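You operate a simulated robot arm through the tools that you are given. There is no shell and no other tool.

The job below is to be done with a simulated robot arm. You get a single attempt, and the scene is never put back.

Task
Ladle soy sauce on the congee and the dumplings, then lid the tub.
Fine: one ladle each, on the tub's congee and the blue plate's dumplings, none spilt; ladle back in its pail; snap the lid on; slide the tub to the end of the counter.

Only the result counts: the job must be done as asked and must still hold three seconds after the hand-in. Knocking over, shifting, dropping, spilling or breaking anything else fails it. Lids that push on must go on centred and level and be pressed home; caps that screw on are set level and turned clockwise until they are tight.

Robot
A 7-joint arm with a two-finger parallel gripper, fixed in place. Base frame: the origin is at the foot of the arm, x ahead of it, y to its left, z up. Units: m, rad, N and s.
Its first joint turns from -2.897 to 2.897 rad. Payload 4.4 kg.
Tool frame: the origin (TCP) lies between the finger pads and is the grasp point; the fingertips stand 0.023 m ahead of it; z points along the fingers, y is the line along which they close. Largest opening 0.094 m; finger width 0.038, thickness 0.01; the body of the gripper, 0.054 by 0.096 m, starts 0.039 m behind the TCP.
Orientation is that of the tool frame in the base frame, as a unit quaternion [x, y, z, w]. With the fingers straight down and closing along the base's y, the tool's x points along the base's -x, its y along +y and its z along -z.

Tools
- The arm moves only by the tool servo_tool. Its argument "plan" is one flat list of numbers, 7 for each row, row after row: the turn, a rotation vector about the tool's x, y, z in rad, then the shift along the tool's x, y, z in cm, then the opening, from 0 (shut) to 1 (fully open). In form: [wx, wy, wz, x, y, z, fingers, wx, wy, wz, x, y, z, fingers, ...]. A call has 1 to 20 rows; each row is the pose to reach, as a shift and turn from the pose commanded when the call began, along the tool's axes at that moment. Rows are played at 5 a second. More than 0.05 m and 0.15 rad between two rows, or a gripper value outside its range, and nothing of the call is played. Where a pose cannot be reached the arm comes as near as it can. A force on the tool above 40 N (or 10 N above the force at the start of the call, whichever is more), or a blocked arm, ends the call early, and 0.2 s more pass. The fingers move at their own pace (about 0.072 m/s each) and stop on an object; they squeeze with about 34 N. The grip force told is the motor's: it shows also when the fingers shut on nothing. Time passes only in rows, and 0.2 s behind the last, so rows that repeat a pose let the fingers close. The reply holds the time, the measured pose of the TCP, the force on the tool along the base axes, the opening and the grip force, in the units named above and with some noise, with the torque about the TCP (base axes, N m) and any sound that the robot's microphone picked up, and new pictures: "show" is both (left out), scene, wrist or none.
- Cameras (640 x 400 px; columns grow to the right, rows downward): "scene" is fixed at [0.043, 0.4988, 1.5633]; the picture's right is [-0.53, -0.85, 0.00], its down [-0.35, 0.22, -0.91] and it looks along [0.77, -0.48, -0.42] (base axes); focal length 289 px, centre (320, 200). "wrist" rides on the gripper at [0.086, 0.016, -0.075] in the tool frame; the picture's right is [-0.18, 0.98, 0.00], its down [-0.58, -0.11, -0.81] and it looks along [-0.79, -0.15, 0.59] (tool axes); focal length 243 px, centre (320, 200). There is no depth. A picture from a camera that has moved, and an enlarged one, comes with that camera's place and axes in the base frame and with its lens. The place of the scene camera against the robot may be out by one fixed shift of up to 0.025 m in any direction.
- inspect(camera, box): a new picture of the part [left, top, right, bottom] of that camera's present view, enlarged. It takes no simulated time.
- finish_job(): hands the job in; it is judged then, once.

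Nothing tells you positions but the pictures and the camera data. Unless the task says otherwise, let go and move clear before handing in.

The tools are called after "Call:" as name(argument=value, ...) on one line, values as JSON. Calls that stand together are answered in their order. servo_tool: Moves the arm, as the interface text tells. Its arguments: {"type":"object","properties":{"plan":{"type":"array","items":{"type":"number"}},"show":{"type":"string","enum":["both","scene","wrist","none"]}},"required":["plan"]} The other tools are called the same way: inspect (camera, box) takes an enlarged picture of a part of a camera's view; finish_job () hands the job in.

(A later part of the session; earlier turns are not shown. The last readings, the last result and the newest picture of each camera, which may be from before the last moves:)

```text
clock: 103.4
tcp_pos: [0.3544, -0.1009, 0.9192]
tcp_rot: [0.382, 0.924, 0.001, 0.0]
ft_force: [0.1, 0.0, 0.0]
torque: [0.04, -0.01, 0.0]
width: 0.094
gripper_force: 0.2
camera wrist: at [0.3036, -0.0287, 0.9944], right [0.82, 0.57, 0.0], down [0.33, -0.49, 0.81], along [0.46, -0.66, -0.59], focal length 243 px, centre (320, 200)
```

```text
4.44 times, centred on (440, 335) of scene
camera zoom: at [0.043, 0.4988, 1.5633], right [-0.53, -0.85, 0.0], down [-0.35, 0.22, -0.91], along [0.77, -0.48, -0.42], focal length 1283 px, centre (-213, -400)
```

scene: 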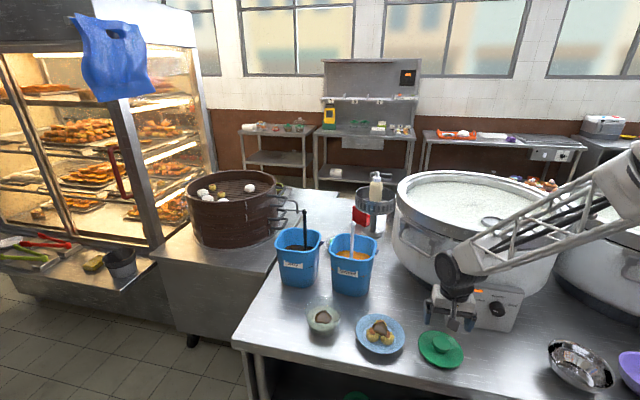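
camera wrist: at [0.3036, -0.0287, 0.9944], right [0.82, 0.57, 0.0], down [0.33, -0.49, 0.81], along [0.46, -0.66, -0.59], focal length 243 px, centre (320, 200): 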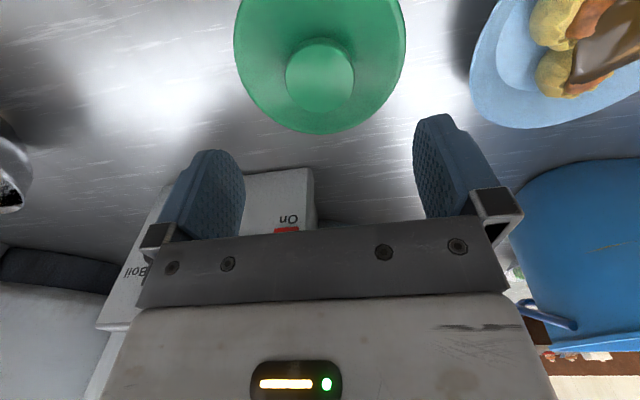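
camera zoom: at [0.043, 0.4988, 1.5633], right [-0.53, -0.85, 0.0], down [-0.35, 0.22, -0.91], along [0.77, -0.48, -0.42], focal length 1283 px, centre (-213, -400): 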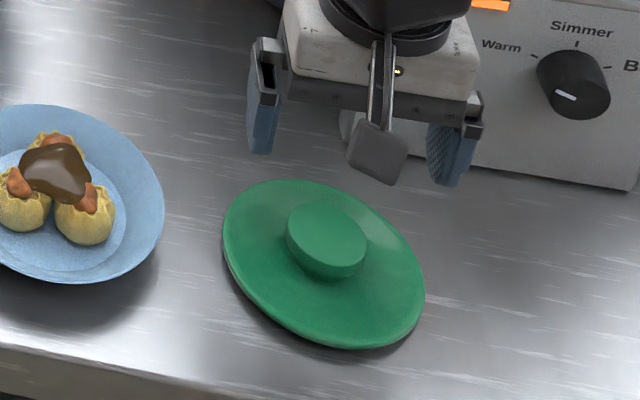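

The TCP is within about 3 mm of the knob centre. I'll descend over the knob with open fingers.

Call:
servo_tool(plan=[0, 0, 0, 0.25, 0, 2.5, 1, 0, 0, 0, 0.25, 0, 5, 1, 0, 0, 0, 0.25, 0, 6.5, 1, 0, 0, 0, 0.25, 0, 7.5, 1, 0, 0, 0, 0.25, 0, 7.8, 1], show="both")

Call:
inspect(camera="wrist", box=[140, 0, 520, 240])

Call:
inspect(camera="scene", box=[380, 290, 500, 380])

```text
clock: 104.6
tcp_pos: [0.3523, -0.0994, 0.8413]
tcp_rot: [0.382, 0.924, 0.001, -0.001]
ft_force: [-0.5, -0.6, 0.3]
torque: [-0.01, -0.01, -0.02]
width: 0.0941
gripper_force: 0.1
camera wrist: at [0.3012, -0.0272, 0.9161], right [0.82, 0.57, 0.0], down [0.33, -0.49, 0.81], along [0.46, -0.66, -0.59], focal length 243 px, centre (320, 200)
```

scene: 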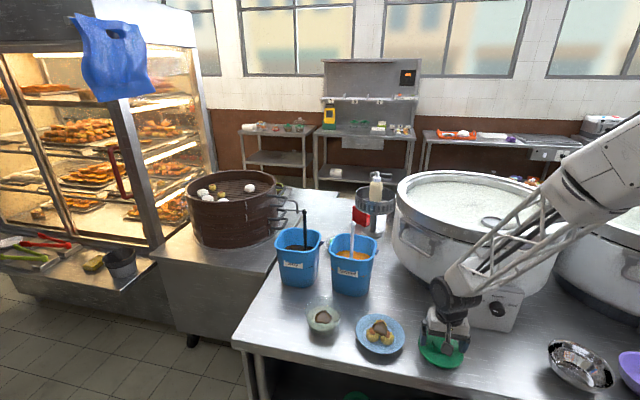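
wrist: 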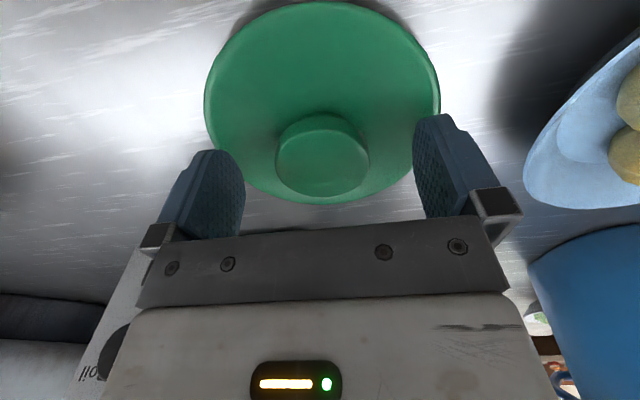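

```text
1.67 times, centred on (330, 120) of wrist
camera zoom: at [0.3012, -0.0272, 0.9161], right [0.82, 0.57, 0.0], down [0.33, -0.49, 0.81], along [0.46, -0.66, -0.59], focal length 404 px, centre (303, 333)
```

zoom: 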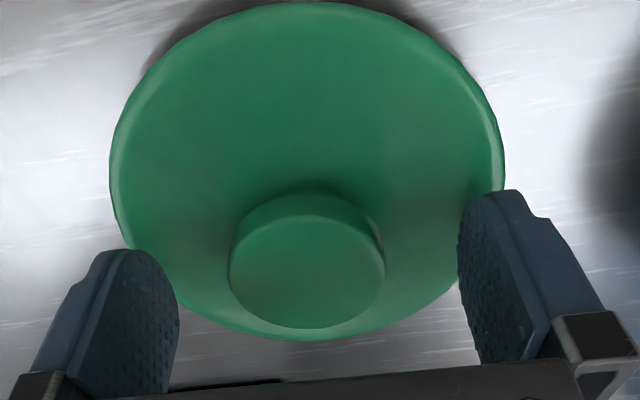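

```text
4.44 times, centred on (440, 335) of scene
camera zoom: at [0.043, 0.4988, 1.5633], right [-0.53, -0.85, 0.0], down [-0.35, 0.22, -0.91], along [0.77, -0.48, -0.42], focal length 1283 px, centre (-213, -400)
```

zoom: 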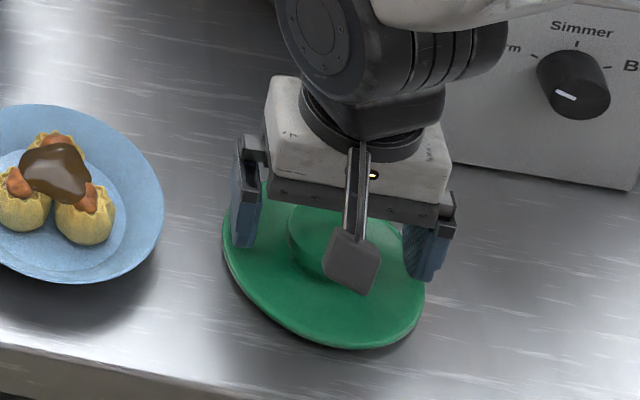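

Call:
servo_tool(plan=[0, 0, 0, 0.25, 0, 0.2, 1, 0, 0, 0, 0.25, 0, 0.4, 1], show="none")

```text
clock: 105.2
tcp_pos: [0.3503, -0.0985, 0.8379]
tcp_rot: [0.382, 0.924, 0.001, 0.0]
ft_force: [-0.4, 0.0, 0.5]
torque: [-0.01, -0.02, -0.01]
width: 0.0943
gripper_force: 0.0
```

The fingertips straddle the knob without touching the lid. Closing on the knob.

Call:
servo_tool(plan=[0, 0, 0, 0, 0, 0, 0.7, 0, 0, 0, 0, 0, 0, 0.5, 0, 0, 0, 0, 0, 0, 0.3, 0, 0, 0, 0, 0, 0, 0, 0, 0, 0, 0, 0, 0, 0], show="both")

Call:
inspect(camera="wrist", box=[140, 0, 520, 240])

Call:
inspect(camera="scene", box=[380, 290, 500, 380])

```text
clock: 106.4
tcp_pos: [0.3509, -0.0968, 0.8378]
tcp_rot: [0.383, 0.924, 0.001, 0.001]
ft_force: [1.5, -0.7, 4.2]
torque: [-0.03, -0.07, -0.02]
width: 0.0453
gripper_force: 34.0
camera wrist: at [0.2995, -0.0253, 0.9125], right [0.82, 0.57, 0.0], down [0.33, -0.49, 0.81], along [0.46, -0.66, -0.59], focal length 243 px, centre (320, 200)
```

scene: 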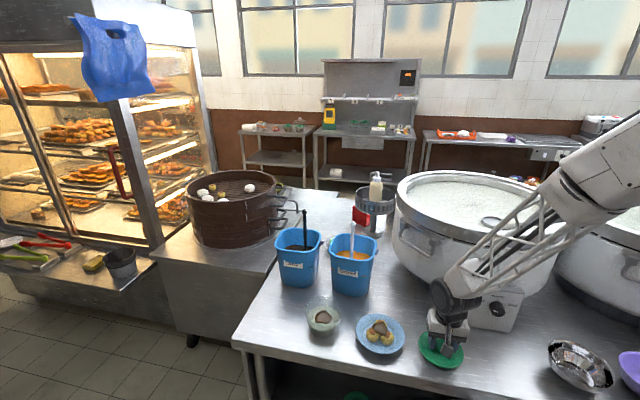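
wrist: 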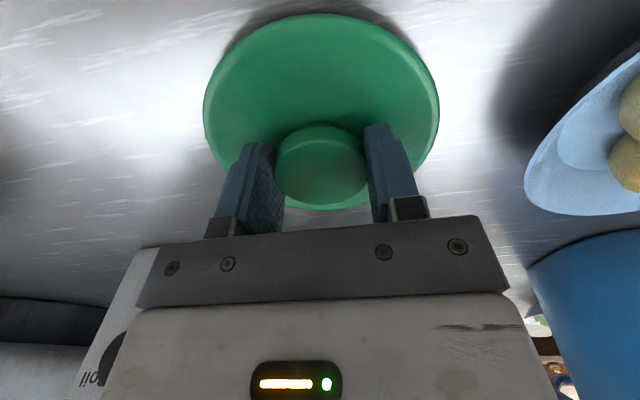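

```text
1.67 times, centred on (330, 120) of wrist
camera zoom: at [0.2995, -0.0253, 0.9125], right [0.82, 0.57, 0.0], down [0.33, -0.49, 0.81], along [0.46, -0.66, -0.59], focal length 404 px, centre (303, 333)
```

zoom: 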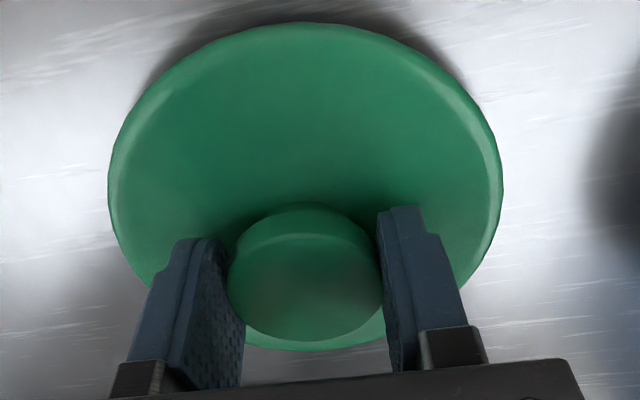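

```text
4.44 times, centred on (440, 335) of scene
camera zoom: at [0.043, 0.4988, 1.5633], right [-0.53, -0.85, 0.0], down [-0.35, 0.22, -0.91], along [0.77, -0.48, -0.42], focal length 1283 px, centre (-213, -400)
```

zoom: 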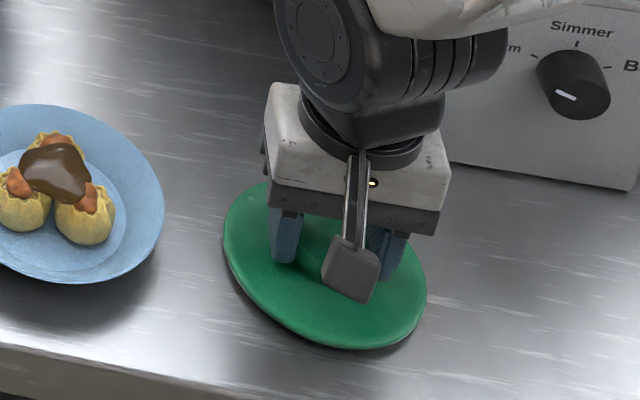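

The knob is gripped dead centre (offset about 1 mm). I'll lift the lid and pause over the plate area so I can measure the tub to the side of the lid.

Call:
servo_tool(plan=[0, 0, 0, 0, 0, -1, 0, 0, 0, 0, 0, 0, -3, 0, 0, 0, 0, 0, 0, -6.5, 0, 0, 0, 0, 0, 0, -10, 0, 0, 0, 0, 0, 0, -13.5, 0, 0, 0, 0, 0, 0, -16, 0, 0, 0, 0, 0, 2, -18, 0, 0, 0, 0, 0, 5, -20, 0, 0, 0, 0, 0, 8, -21, 0, 0, 0, 0, 0, 8, -21, 0], show="both")

Call:
inspect(camera="wrist", box=[400, 0, 640, 150])

Call:
inspect(camera="wrist", box=[140, 0, 520, 240])

```text
clock: 108.6
tcp_pos: [0.4074, -0.0406, 1.048]
tcp_rot: [0.381, 0.924, 0.001, 0.001]
ft_force: [-1.0, -0.3, -0.6]
torque: [-0.03, 0.03, 0.01]
width: 0.0449
gripper_force: 34.0
camera wrist: at [0.3561, 0.0319, 1.1228], right [0.82, 0.57, 0.0], down [0.33, -0.49, 0.81], along [0.46, -0.66, -0.59], focal length 243 px, centre (320, 200)
```

scene: 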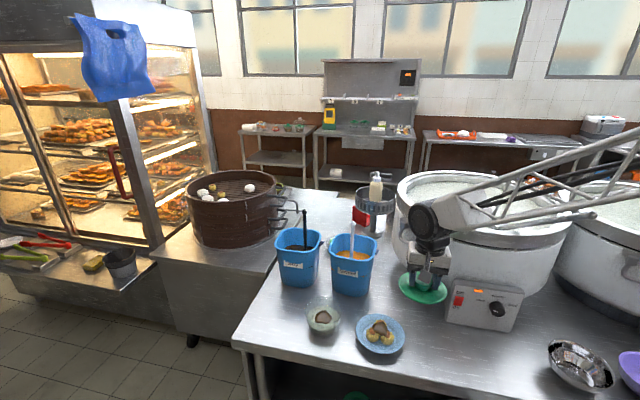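
wrist: 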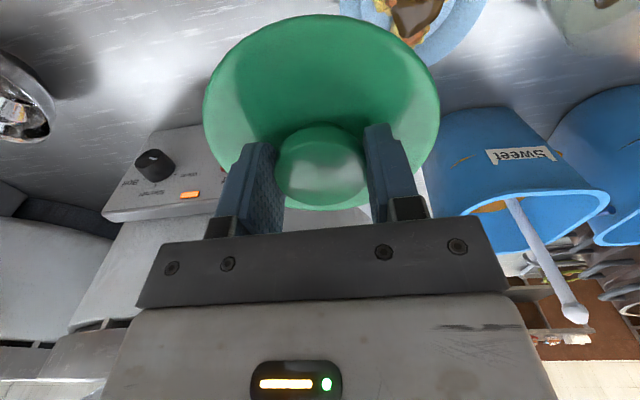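

```text
2.67 times, centred on (520, 75) of wrist
camera zoom: at [0.3561, 0.0319, 1.1228], right [0.82, 0.57, 0.0], down [0.33, -0.49, 0.81], along [0.46, -0.66, -0.59], focal length 647 px, centre (-213, 533)
```

zoom: 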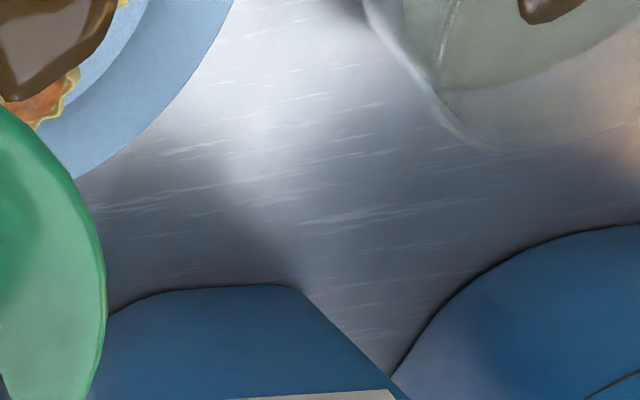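

```text
1.67 times, centred on (330, 120) of wrist
camera zoom: at [0.3561, 0.0319, 1.1228], right [0.82, 0.57, 0.0], down [0.33, -0.49, 0.81], along [0.46, -0.66, -0.59], focal length 404 px, centre (303, 333)
```

zoom: 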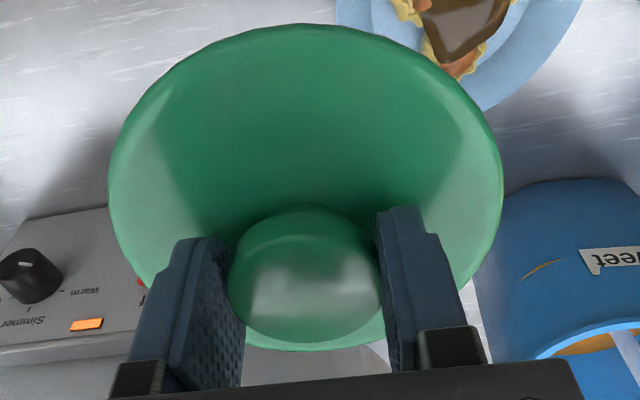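

The lid hangs level. I'll shift back toward the front so the whole tub shows beside the lid.

Call:
servo_tool(plan=[0, 0, 0, 3, 0, 0, 0, 0, 0, 0, 7, 0, 0, 0, 0, 0, 0, 10, 0, 0, 0, 0, 0, 0, 12, 0, 0, 0, 0, 0, 0, 12, 0, 0, 0], show="wrist")

Call:
inspect(camera="wrist", box=[450, 40, 640, 160])

```text
clock: 109.8
tcp_pos: [0.3218, 0.044, 1.0471]
tcp_rot: [0.383, 0.924, 0.001, 0.0]
ft_force: [-0.1, 1.0, 0.2]
torque: [0.0, -0.03, -0.02]
width: 0.0448
gripper_force: 33.7
camera wrist: at [0.2704, 0.116, 1.1218], right [0.82, 0.57, 0.0], down [0.33, -0.49, 0.81], along [0.46, -0.66, -0.59], focal length 243 px, centre (320, 200)
```

wrist: 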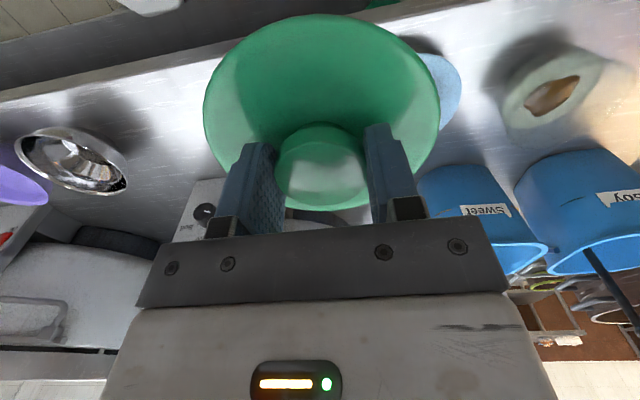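

```text
3.33 times, centred on (545, 100) of wrist
camera zoom: at [0.2704, 0.116, 1.1218], right [0.82, 0.57, 0.0], down [0.33, -0.49, 0.81], along [0.46, -0.66, -0.59], focal length 809 px, centre (-430, 533)
```

zoom: 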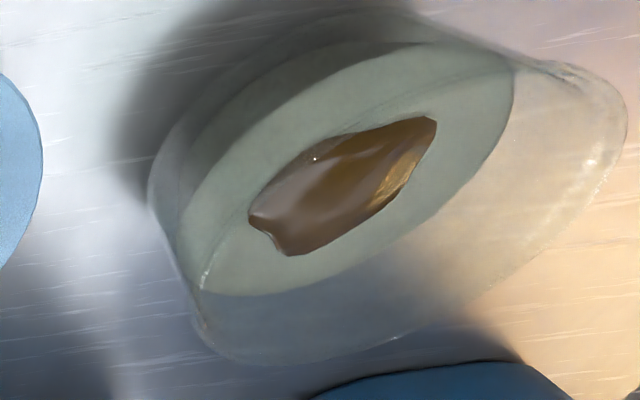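

The rim measures about 5.8 cm in radius, with the tub centred near (0.598, 0.141) and the rim at z≈0.872. Moving the lid over it.

Call:
servo_tool(plan=[0, 0, 0, -1, 2, 0, 0, 0, 0, 0, -2.7, 5.6, 0, 0, 0, 0, 0, -4.5, 9.4, 0, 0, 0, 0, 0, -6.3, 13.2, 0, 0, 0, 0, 0, -8.1, 17, 0, 0, 0, 0, 0, -9.9, 20.6, 0, 0, 0, 0, 0, -11.4, 23.8, 0, 0, 0, 0, 0, -12.3, 25.6, 1, 0, 0, 0, 0, -12.66, 26.37, 3, 0, 0, 0, 0, -12.66, 26.37, 6.7, 0, 0, 0, 0, -12.66, 26.37, 6.7, 0], show="both")

Call:
inspect(camera="scene", box=[270, 240, 390, 350])

Call:
inspect(camera="wrist", box=[140, 0, 520, 240])

```text
clock: 112.2
tcp_pos: [0.5991, 0.142, 0.9793]
tcp_rot: [0.382, 0.924, 0.001, 0.001]
ft_force: [-0.6, -0.3, -0.5]
torque: [0.01, 0.01, 0.01]
width: 0.0444
gripper_force: 34.2
camera wrist: at [0.5468, 0.2139, 1.055], right [0.82, 0.57, 0.0], down [0.33, -0.49, 0.81], along [0.46, -0.66, -0.59], focal length 243 px, centre (320, 200)
```

scene: 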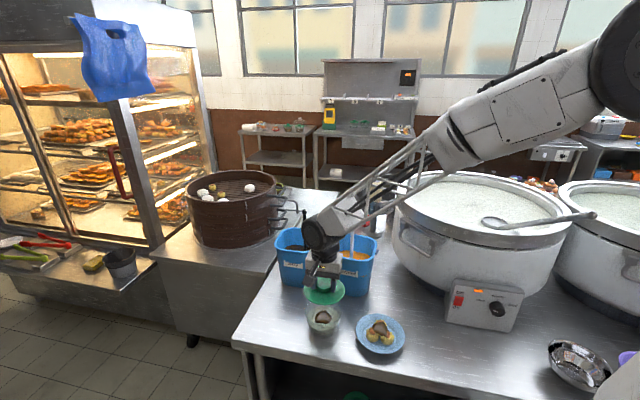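
wrist: 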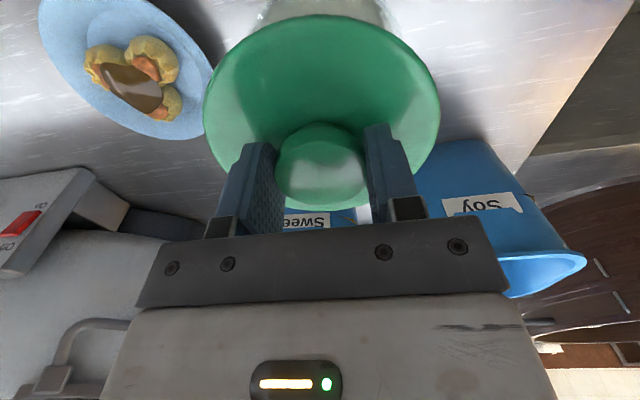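

```text
3.64 times, centred on (330, 295) of scene
camera zoom: at [0.043, 0.4988, 1.5633], right [-0.53, -0.85, 0.0], down [-0.35, 0.22, -0.91], along [0.77, -0.48, -0.42], focal length 1050 px, centre (284, -146)
```

zoom: 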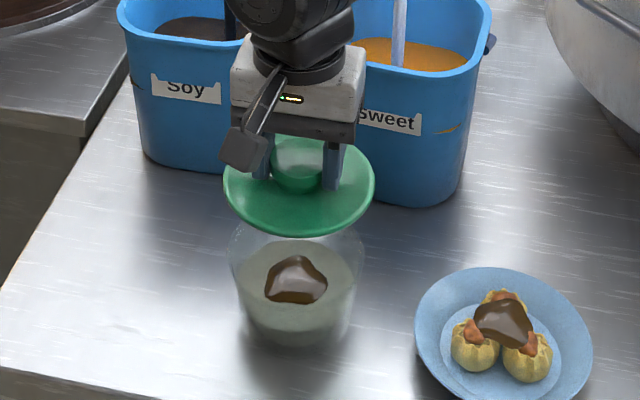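

```text
1.67 times, centred on (330, 120) of wrist
camera zoom: at [0.5468, 0.2139, 1.055], right [0.82, 0.57, 0.0], down [0.33, -0.49, 0.81], along [0.46, -0.66, -0.59], focal length 404 px, centre (303, 333)
```

zoom: 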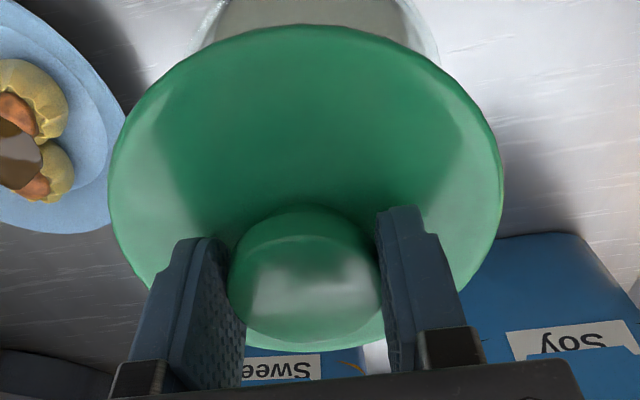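

Call:
inspect(camera="scene", box=[296, 274, 352, 310])

Call:
inspect(camera="scene", box=[296, 298, 352, 334])

Call:
inspect(camera="wrist", box=[220, 0, 440, 60])

```text
11.11 times, centred on (324, 292) of scene
camera zoom: at [0.043, 0.4988, 1.5633], right [-0.53, -0.85, 0.0], down [-0.35, 0.22, -0.91], along [0.77, -0.48, -0.42], focal length 3207 px, centre (276, -822)
```

zoom: 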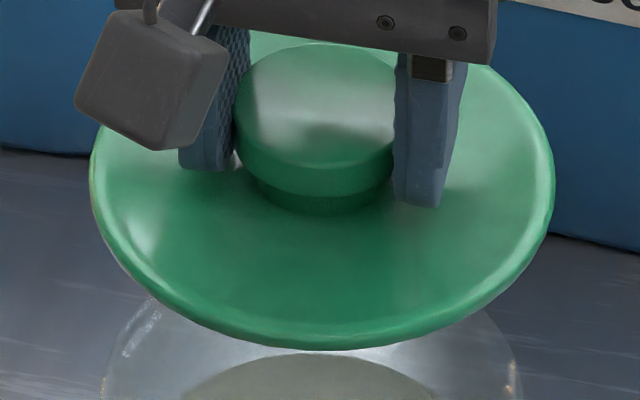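

```text
11.11 times, centred on (324, 316) of scene
camera zoom: at [0.043, 0.4988, 1.5633], right [-0.53, -0.85, 0.0], down [-0.35, 0.22, -0.91], along [0.77, -0.48, -0.42], focal length 3207 px, centre (276, -1089)
```

zoom: 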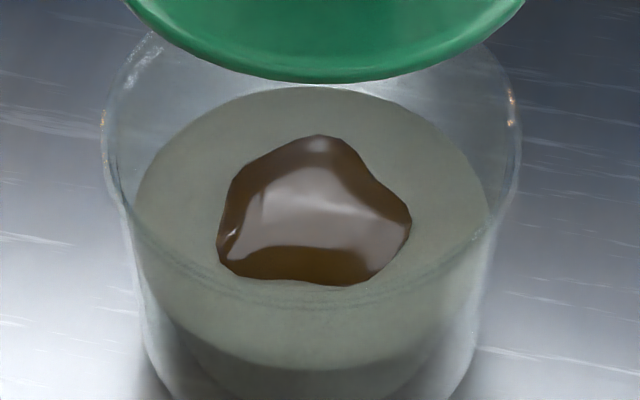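

```text
2.91 times, centred on (330, 30) of wrist
camera zoom: at [0.5468, 0.2139, 1.055], right [0.82, 0.57, 0.0], down [0.33, -0.49, 0.81], along [0.46, -0.66, -0.59], focal length 706 px, centre (291, 694)
```

zoom: 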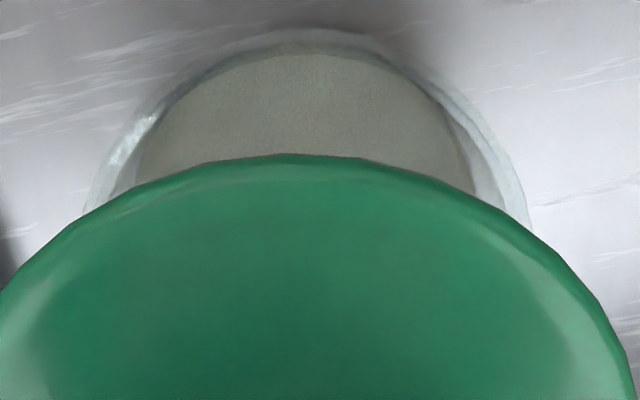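

The scene view shows the lid about 3 mm to the right of the tub. I'll correct that and lower the lid to about a centimetre above the rim for a finer comparison.

Call:
servo_tool(plan=[0, 0, 0, 0.07, 0.28, 1.5, 0, 0, 0, 0, 0.07, 0.28, 3, 0, 0, 0, 0, 0.07, 0.28, 4.5, 0, 0, 0, 0, 0.07, 0.28, 5.3, 0, 0, 0, 0, 0.07, 0.28, 5.3, 0], show="both")

Call:
inspect(camera="scene", box=[296, 286, 352, 322])

Call:
inspect(camera="wrist", box=[180, 0, 470, 180])

```text
clock: 113.4
tcp_pos: [0.5995, 0.1436, 0.928]
tcp_rot: [0.382, 0.924, 0.001, 0.001]
ft_force: [0.3, -0.3, -0.8]
torque: [-0.02, -0.01, 0.0]
width: 0.0446
gripper_force: 33.9
camera wrist: at [0.5484, 0.2163, 1.003], right [0.82, 0.57, 0.0], down [0.33, -0.49, 0.81], along [0.46, -0.66, -0.59], focal length 243 px, centre (320, 200)
```

scene: 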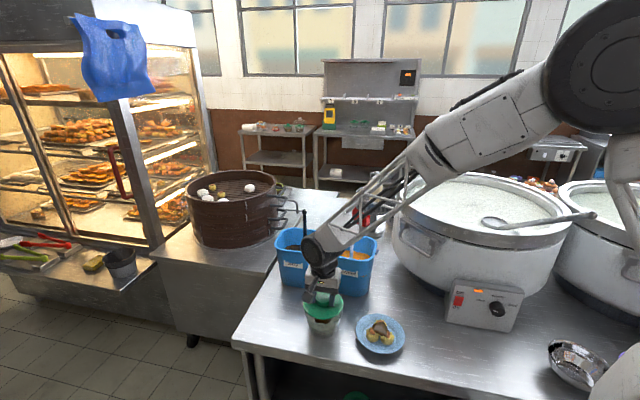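
wrist: 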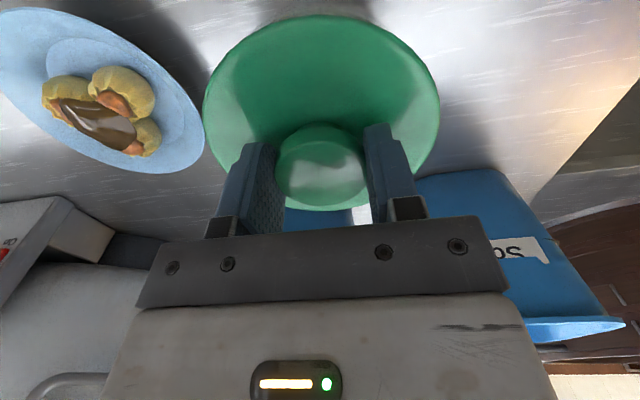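

```text
11.11 times, centred on (324, 304) of scene
camera zoom: at [0.043, 0.4988, 1.5633], right [-0.53, -0.85, 0.0], down [-0.35, 0.22, -0.91], along [0.77, -0.48, -0.42], focal length 3207 px, centre (276, -956)
```

zoom: 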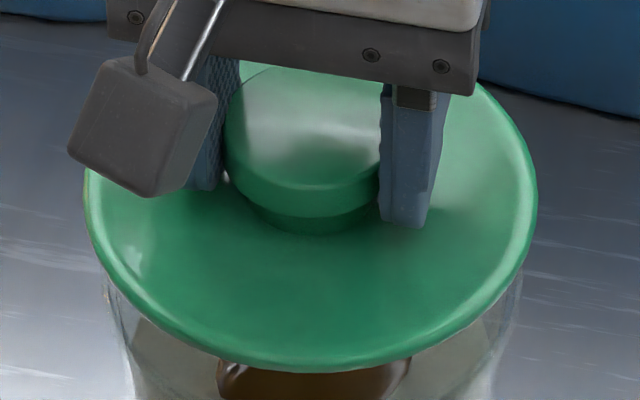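

```text
2.21 times, centred on (325, 90) of wrist
camera zoom: at [0.5484, 0.2163, 1.003], right [0.82, 0.57, 0.0], down [0.33, -0.49, 0.81], along [0.46, -0.66, -0.59], focal length 535 px, centre (309, 443)
```

zoom: 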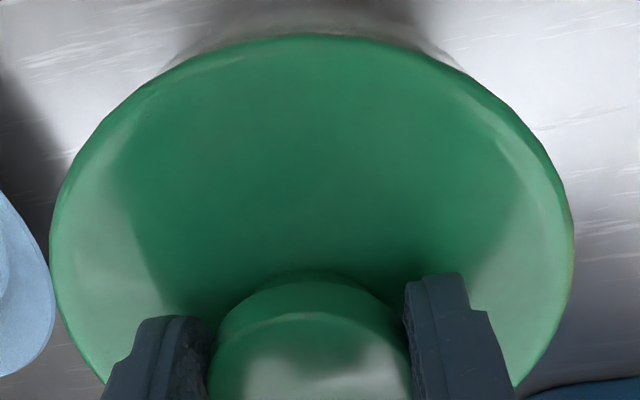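

Sideways the lid and tub now agree within about 1 mm. I'll lower to just above the rim and compare front edges at close range.

Call:
servo_tool(plan=[0, 0, 0, 0, 0, 0.5, 0, 0, 0, 0, 0, 0, 0.9, 0, 0, 0, 0, 0, 0, 0.9, 0], show="none")

Call:
inspect(camera="scene", box=[300, 296, 348, 326])

Call:
inspect(camera="wrist", box=[200, 0, 440, 60])

```text
clock: 114.2
tcp_pos: [0.6, 0.1437, 0.919]
tcp_rot: [0.382, 0.924, 0.0, 0.001]
ft_force: [0.1, -0.4, -0.2]
torque: [-0.01, -0.03, -0.04]
width: 0.0448
gripper_force: 34.0
```

```text
13.33 times, centred on (324, 311) of scene
camera zoom: at [0.043, 0.4988, 1.5633], right [-0.53, -0.85, 0.0], down [-0.35, 0.22, -0.91], along [0.77, -0.48, -0.42], focal length 3849 px, centre (267, -1280)
```

zoom: 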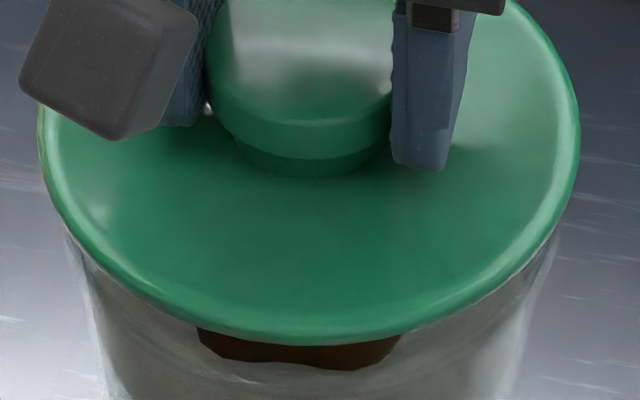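

```text
2.67 times, centred on (320, 30) of wrist
camera zoom: at [0.5483, 0.2162, 0.9939], right [0.82, 0.57, 0.0], down [0.33, -0.49, 0.81], along [0.46, -0.66, -0.59], focal length 647 px, centre (320, 653)
```

zoom: 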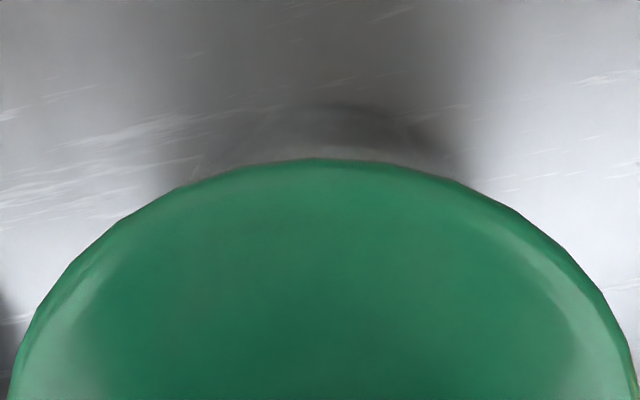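

Call:
inspect(camera="scene", box=[302, 308, 346, 336])

Call:
inspect(camera="scene", box=[300, 310, 324, 326])

Call:
inspect(camera="scene", box=[324, 306, 348, 322])

```text
14.29 times, centred on (324, 322) of scene
camera zoom: at [0.043, 0.4988, 1.5633], right [-0.53, -0.85, 0.0], down [-0.35, 0.22, -0.91], along [0.77, -0.48, -0.42], focal length 4124 px, centre (263, -1543)
```

zoom: 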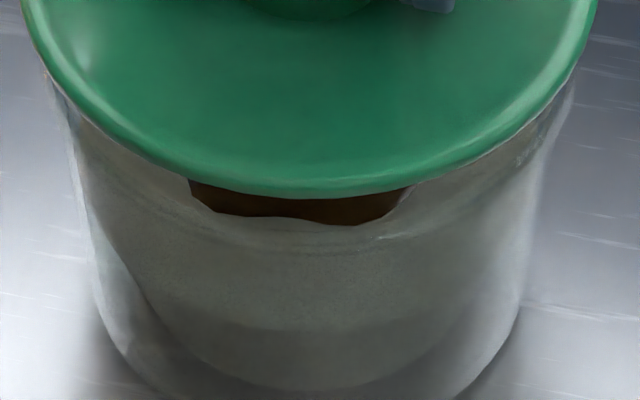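

```text
16.00 times, centred on (312, 318) of scene
camera zoom: at [0.043, 0.4988, 1.5633], right [-0.53, -0.85, 0.0], down [-0.35, 0.22, -0.91], along [0.77, -0.48, -0.42], focal length 4618 px, centre (448, -1688)
```

zoom: 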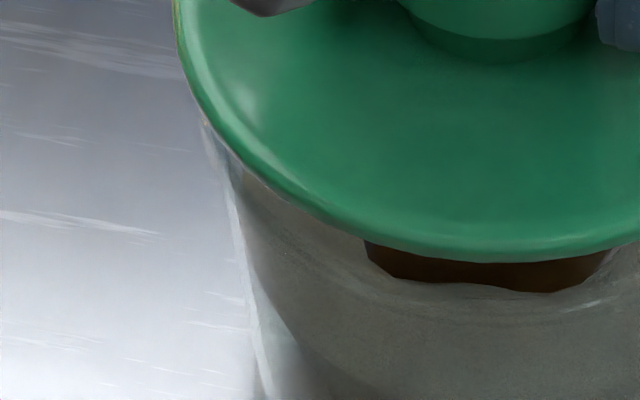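

```text
16.00 times, centred on (336, 314) of scene
camera zoom: at [0.043, 0.4988, 1.5633], right [-0.53, -0.85, 0.0], down [-0.35, 0.22, -0.91], along [0.77, -0.48, -0.42], focal length 4618 px, centre (64, -1624)
```

zoom: 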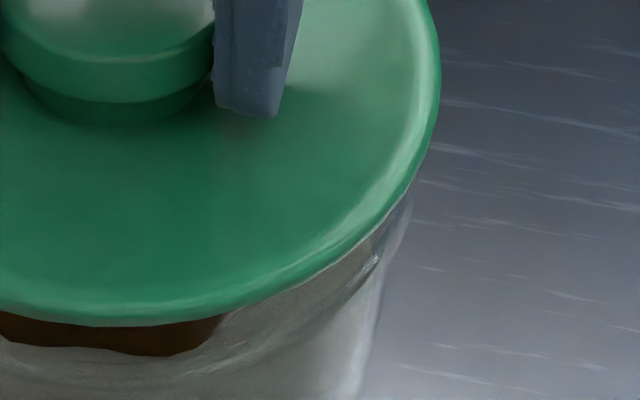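

Call:
inspect(camera="wrist", box=[255, 20, 391, 72])

Call:
inspect(camera="scene", box=[318, 314, 334, 324])

```text
4.71 times, centred on (323, 46) of wrist
camera zoom: at [0.5483, 0.2162, 0.9939], right [0.82, 0.57, 0.0], down [0.33, -0.49, 0.81], along [0.46, -0.66, -0.59], focal length 1142 px, centre (306, 925)
```

zoom: 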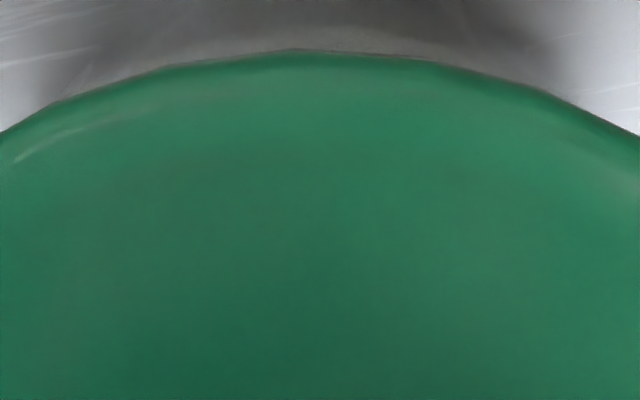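

```text
16.00 times, centred on (326, 319) of scene
camera zoom: at [0.043, 0.4988, 1.5633], right [-0.53, -0.85, 0.0], down [-0.35, 0.22, -0.91], along [0.77, -0.48, -0.42], focal length 4618 px, centre (224, -1704)
```

zoom: 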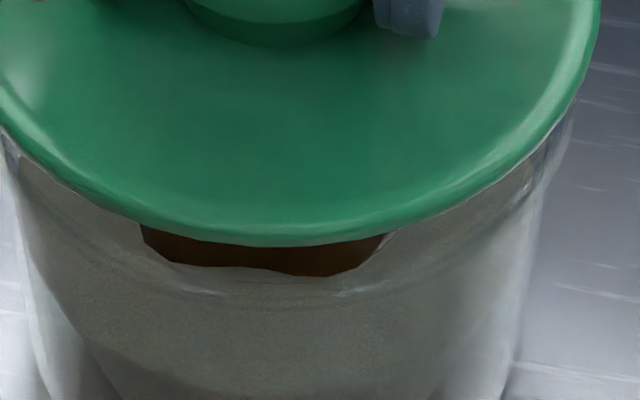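

The front-edge comparison depends on the exact height gap, so I'll feel for first contact with small downward steps.

Call:
servo_tool(plan=[0, 0, 0, 0, 0, 0.2, 0, 0, 0, 0, 0, 0, 0.4, 0], show="none")

Call:
servo_tool(plan=[0, 0, 0, 0, 0, 0.2, 0], show="none")

Call:
inspect(camera="scene", box=[302, 302, 346, 330])

Call:
inspect(camera="wrist", box=[200, 0, 440, 60])

```text
clock: 114.8
tcp_pos: [0.5988, 0.1459, 0.9146]
tcp_rot: [0.382, 0.924, 0.001, 0.001]
ft_force: [-0.5, -0.1, -0.1]
torque: [0.0, -0.03, -0.03]
width: 0.0447
gripper_force: 34.6
```

```text
clock: 115.2
tcp_pos: [0.6003, 0.1452, 0.9124]
tcp_rot: [0.382, 0.924, 0.001, 0.0]
ft_force: [-0.5, 0.2, 0.0]
torque: [0.0, 0.0, -0.04]
width: 0.0448
gripper_force: 33.7
```

```text
14.29 times, centred on (324, 316) of scene
camera zoom: at [0.043, 0.4988, 1.5633], right [-0.53, -0.85, 0.0], down [-0.35, 0.22, -0.91], along [0.77, -0.48, -0.42], focal length 4124 px, centre (263, -1457)
```

zoom: 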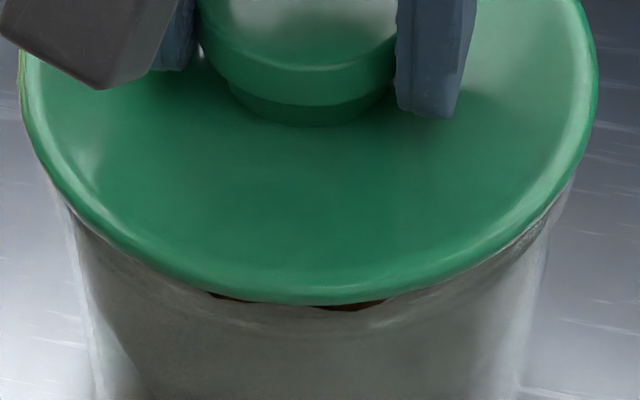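

```text
2.67 times, centred on (320, 30) of wrist
camera zoom: at [0.5487, 0.2159, 0.9876], right [0.82, 0.57, 0.0], down [0.33, -0.49, 0.81], along [0.46, -0.66, -0.59], focal length 647 px, centre (320, 653)
```

zoom: 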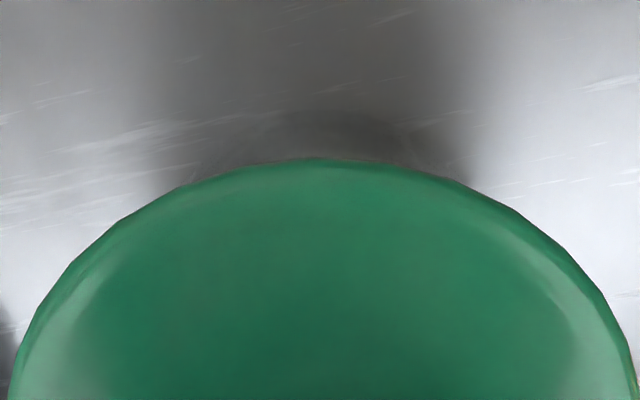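

Call:
servo_tool(plan=[0, 0, 0, 0, 0, 0.2, 0], show="none")

Call:
servo_tool(plan=[0, 0, 0, 0, 0, 0.2, 0], show="none")

Call:
inspect(camera="scene", box=[302, 302, 346, 330])

Call:
inspect(camera="wrist", box=[200, 0, 440, 60])

```text
clock: 115.6
tcp_pos: [0.5991, 0.1454, 0.9107]
tcp_rot: [0.382, 0.924, 0.0, 0.001]
ft_force: [0.1, -0.6, -0.2]
torque: [0.01, -0.01, 0.01]
width: 0.0446
gripper_force: 34.2
```

```text
clock: 116.0
tcp_pos: [0.5993, 0.1439, 0.9086]
tcp_rot: [0.381, 0.925, 0.001, 0.0]
ft_force: [0.2, 0.7, -1.2]
torque: [-0.01, 0.03, 0.01]
width: 0.0447
gripper_force: 33.8
```

```text
14.29 times, centred on (324, 316) of scene
camera zoom: at [0.043, 0.4988, 1.5633], right [-0.53, -0.85, 0.0], down [-0.35, 0.22, -0.91], along [0.77, -0.48, -0.42], focal length 4124 px, centre (263, -1457)
```

zoom: 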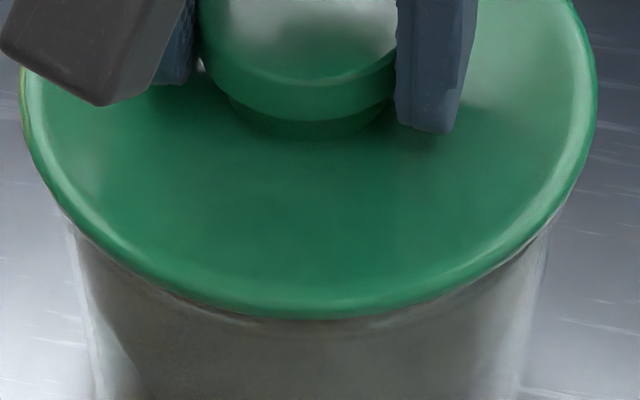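

```text
2.67 times, centred on (320, 30) of wrist
camera zoom: at [0.5487, 0.2158, 0.9837], right [0.82, 0.57, 0.0], down [0.33, -0.49, 0.81], along [0.46, -0.66, -0.59], focal length 647 px, centre (320, 653)
```

zoom: 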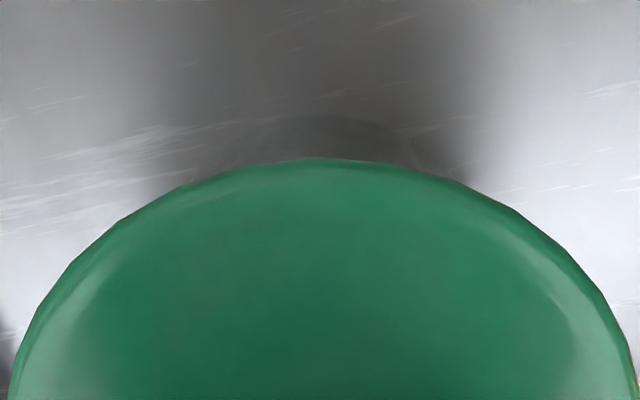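

Call:
servo_tool(plan=[0, 0, 0, 0, 0, 0.2, 0], show="none")

Call:
servo_tool(plan=[0, 0, 0, 0, 0, 0.2, 0], show="none")

Call:
inspect(camera="scene", box=[302, 302, 346, 330])

```text
clock: 116.4
tcp_pos: [0.5986, 0.1432, 0.907]
tcp_rot: [0.381, 0.924, 0.0, 0.0]
ft_force: [0.3, -0.1, -0.1]
torque: [0.0, 0.0, 0.01]
width: 0.0446
gripper_force: 33.8
```

```text
clock: 116.8
tcp_pos: [0.5989, 0.1446, 0.9046]
tcp_rot: [0.382, 0.924, 0.002, 0.0]
ft_force: [-0.4, -0.2, -0.2]
torque: [-0.01, 0.01, 0.0]
width: 0.0447
gripper_force: 33.8
```

```text
14.29 times, centred on (324, 316) of scene
camera zoom: at [0.043, 0.4988, 1.5633], right [-0.53, -0.85, 0.0], down [-0.35, 0.22, -0.91], along [0.77, -0.48, -0.42], focal length 4124 px, centre (263, -1457)
```

zoom: 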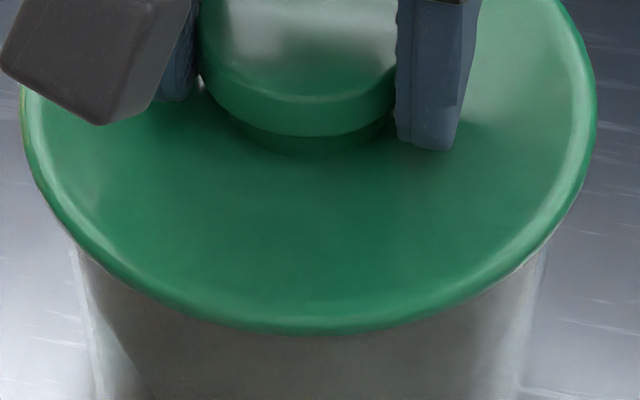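

Call:
servo_tool(plan=[0, 0, 0, 0, 0, 0.15, 0], show="none")

Call:
servo_tool(plan=[0, 0, 0, 0, 0, 0.15, 0], show="none")

Call:
inspect(camera="scene", box=[302, 302, 346, 330])

```text
clock: 117.2
tcp_pos: [0.5996, 0.1431, 0.9046]
tcp_rot: [0.382, 0.924, 0.001, 0.001]
ft_force: [2.6, -0.8, 5.3]
torque: [-0.12, 0.13, 0.03]
width: 0.0447
gripper_force: 34.2
heard: snap
```

```text
clock: 117.6
tcp_pos: [0.5997, 0.1442, 0.9023]
tcp_rot: [0.382, 0.924, 0.002, 0.002]
ft_force: [-6.3, -5.9, 30.3]
torque: [-0.34, 0.24, 0.02]
width: 0.0448
gripper_force: 34.4
```

```text
14.29 times, centred on (324, 316) of scene
camera zoom: at [0.043, 0.4988, 1.5633], right [-0.53, -0.85, 0.0], down [-0.35, 0.22, -0.91], along [0.77, -0.48, -0.42], focal length 4124 px, centre (263, -1457)
```

zoom: 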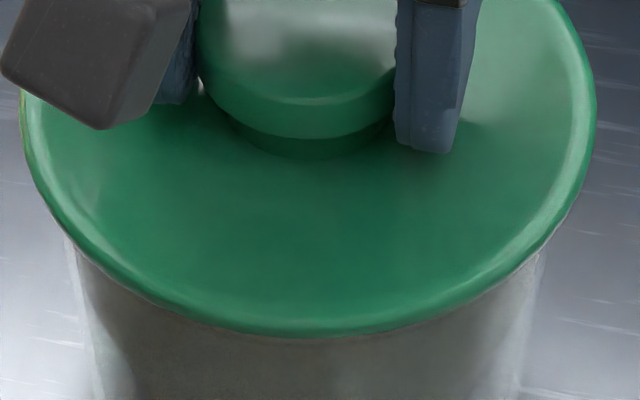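

I heard the lid snap on, and then pressed it home with about 30 N. I'll ease the pressure off to neutral and check how the lid sits.

Call:
servo_tool(plan=[0, 0, 0, 0, 0, -0.1, 0, 0, 0, 0, 0, 0, -0.2, 0], show="both")

Call:
inspect(camera="scene", box=[296, 286, 352, 342])

```text
clock: 118.2
tcp_pos: [0.5987, 0.1443, 0.9039]
tcp_rot: [0.382, 0.924, 0.0, 0.001]
ft_force: [6.0, 1.7, 10.4]
torque: [0.05, -0.18, 0.0]
width: 0.0447
gripper_force: 34.1
camera wrist: at [0.5482, 0.2158, 0.9784], right [0.82, 0.57, 0.0], down [0.33, -0.49, 0.81], along [0.46, -0.66, -0.59], focal length 243 px, centre (320, 200)
```

scene: 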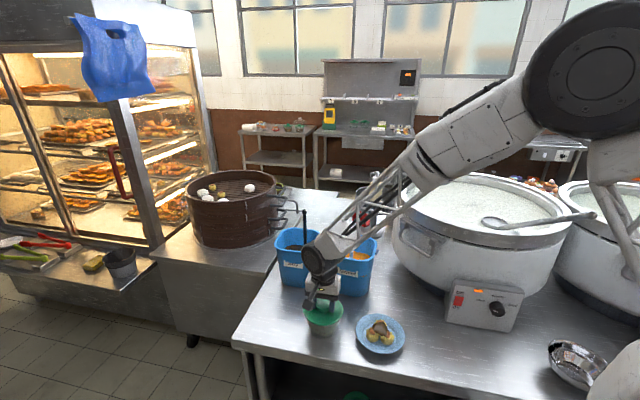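
wrist: 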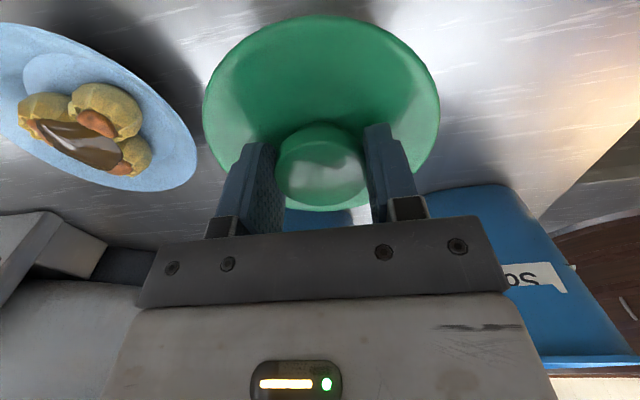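

```text
7.14 times, centred on (324, 314) of scene
camera zoom: at [0.043, 0.4988, 1.5633], right [-0.53, -0.85, 0.0], down [-0.35, 0.22, -0.91], along [0.77, -0.48, -0.42], focal length 2062 px, centre (291, -614)
```

zoom: 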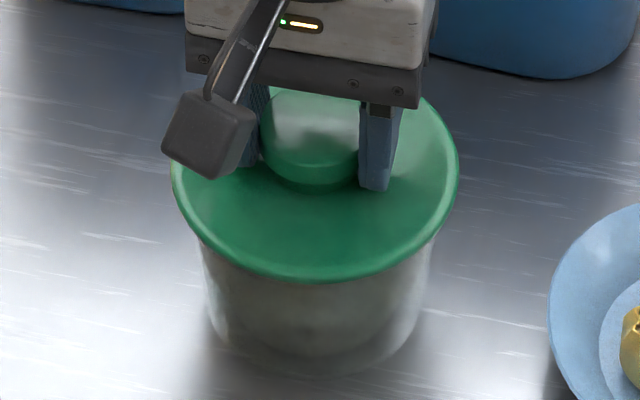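

Call:
servo_tool(plan=[0, 0, 0, 0, 0, 0, 0.6, 0, 0, 0, 0, 0, 0, 0.8, 0, 0, 0, 0, 0, 0, 0.9, 0, 0, 0, 0, 0, -3, 0.9, 0, 0, 0, 2, 0, -7, 0.9, 0, 0, 0, 5, 0, -10, 0.9, 0, 0, 0, 5, 0, -10, 0.9], show="both")

Call:
inspect(camera="scene", box=[290, 270, 360, 345])

Call:
inspect(camera="wrist", box=[180, 0, 470, 180])

```text
clock: 119.8
tcp_pos: [0.5645, 0.1791, 1.0039]
tcp_rot: [0.382, 0.924, 0.0, -0.001]
ft_force: [-0.4, -0.4, 0.3]
torque: [-0.01, 0.05, 0.0]
width: 0.0845
gripper_force: 0.0
camera wrist: at [0.513, 0.2507, 1.0786], right [0.82, 0.57, 0.0], down [0.33, -0.49, 0.81], along [0.46, -0.66, -0.59], focal length 243 px, centre (320, 200)
```

scene: 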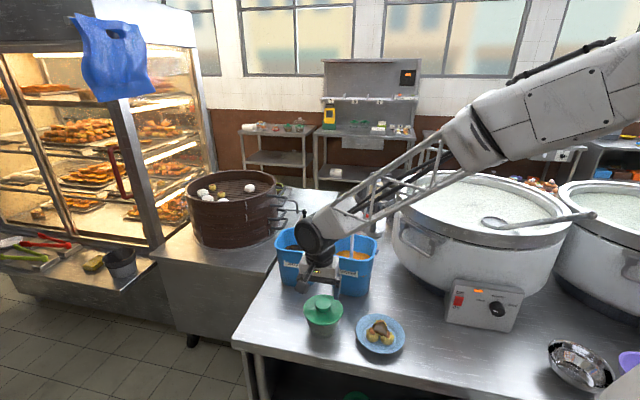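
wrist: 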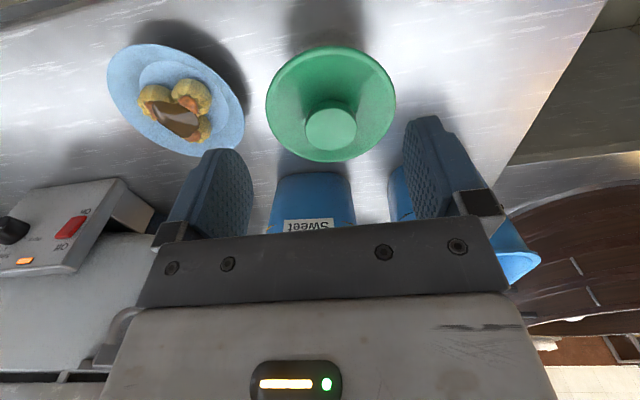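

```text
5.33 times, centred on (325, 308) of scene
camera zoom: at [0.043, 0.4988, 1.5633], right [-0.53, -0.85, 0.0], down [-0.35, 0.22, -0.91], along [0.77, -0.48, -0.42], focal length 1539 px, centre (293, -373)
```

zoom: 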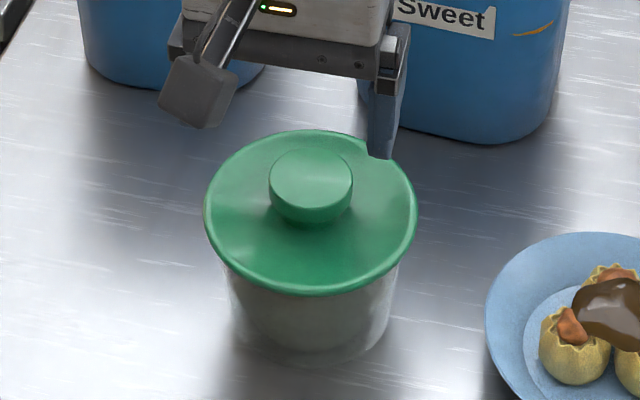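

```text
2.21 times, centred on (325, 90) of wrist
camera zoom: at [0.513, 0.2507, 1.0786], right [0.82, 0.57, 0.0], down [0.33, -0.49, 0.81], along [0.46, -0.66, -0.59], focal length 535 px, centre (309, 443)
```

zoom: 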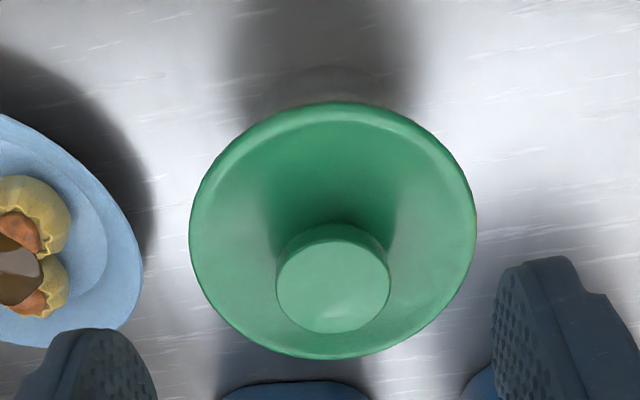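

The lid sits level and evenly over the rim. I'll go back down, take the knob again without pressing, and then slide the tub along the counter.

Call:
servo_tool(plan=[0, 0, 0, -3, 0, 2, 0.9, 0, 0, 0, -5, 0, 5, 0.9, 0, 0, 0, -5, 0, 8, 0.9, 0, 0, 0, -5, 0, 9.7, 0.9, 0, 0, 0, -5, 0, 9.7, 0.6, 0, 0, 0, -5, 0, 9.7, 0.4, 0, 0, 0, -5, 0, 9.7, 0, 0, 0, 0, -5, 0, 9.7, 0], show="wrist")

```text
clock: 121.6
tcp_pos: [0.5994, 0.1426, 0.9074]
tcp_rot: [0.381, 0.925, 0.001, 0.0]
ft_force: [-0.4, -0.5, -2.6]
torque: [-0.02, 0.02, 0.0]
width: 0.0453
gripper_force: 33.7
camera wrist: at [0.5487, 0.2159, 0.9812], right [0.82, 0.57, 0.0], down [0.33, -0.49, 0.81], along [0.46, -0.66, -0.59], focal length 243 px, centre (320, 200)
```

wrist: 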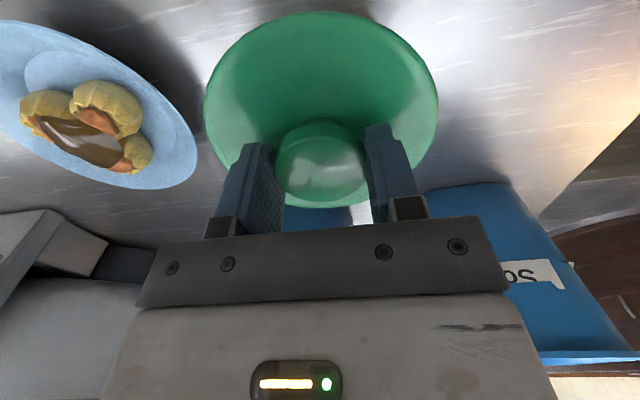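

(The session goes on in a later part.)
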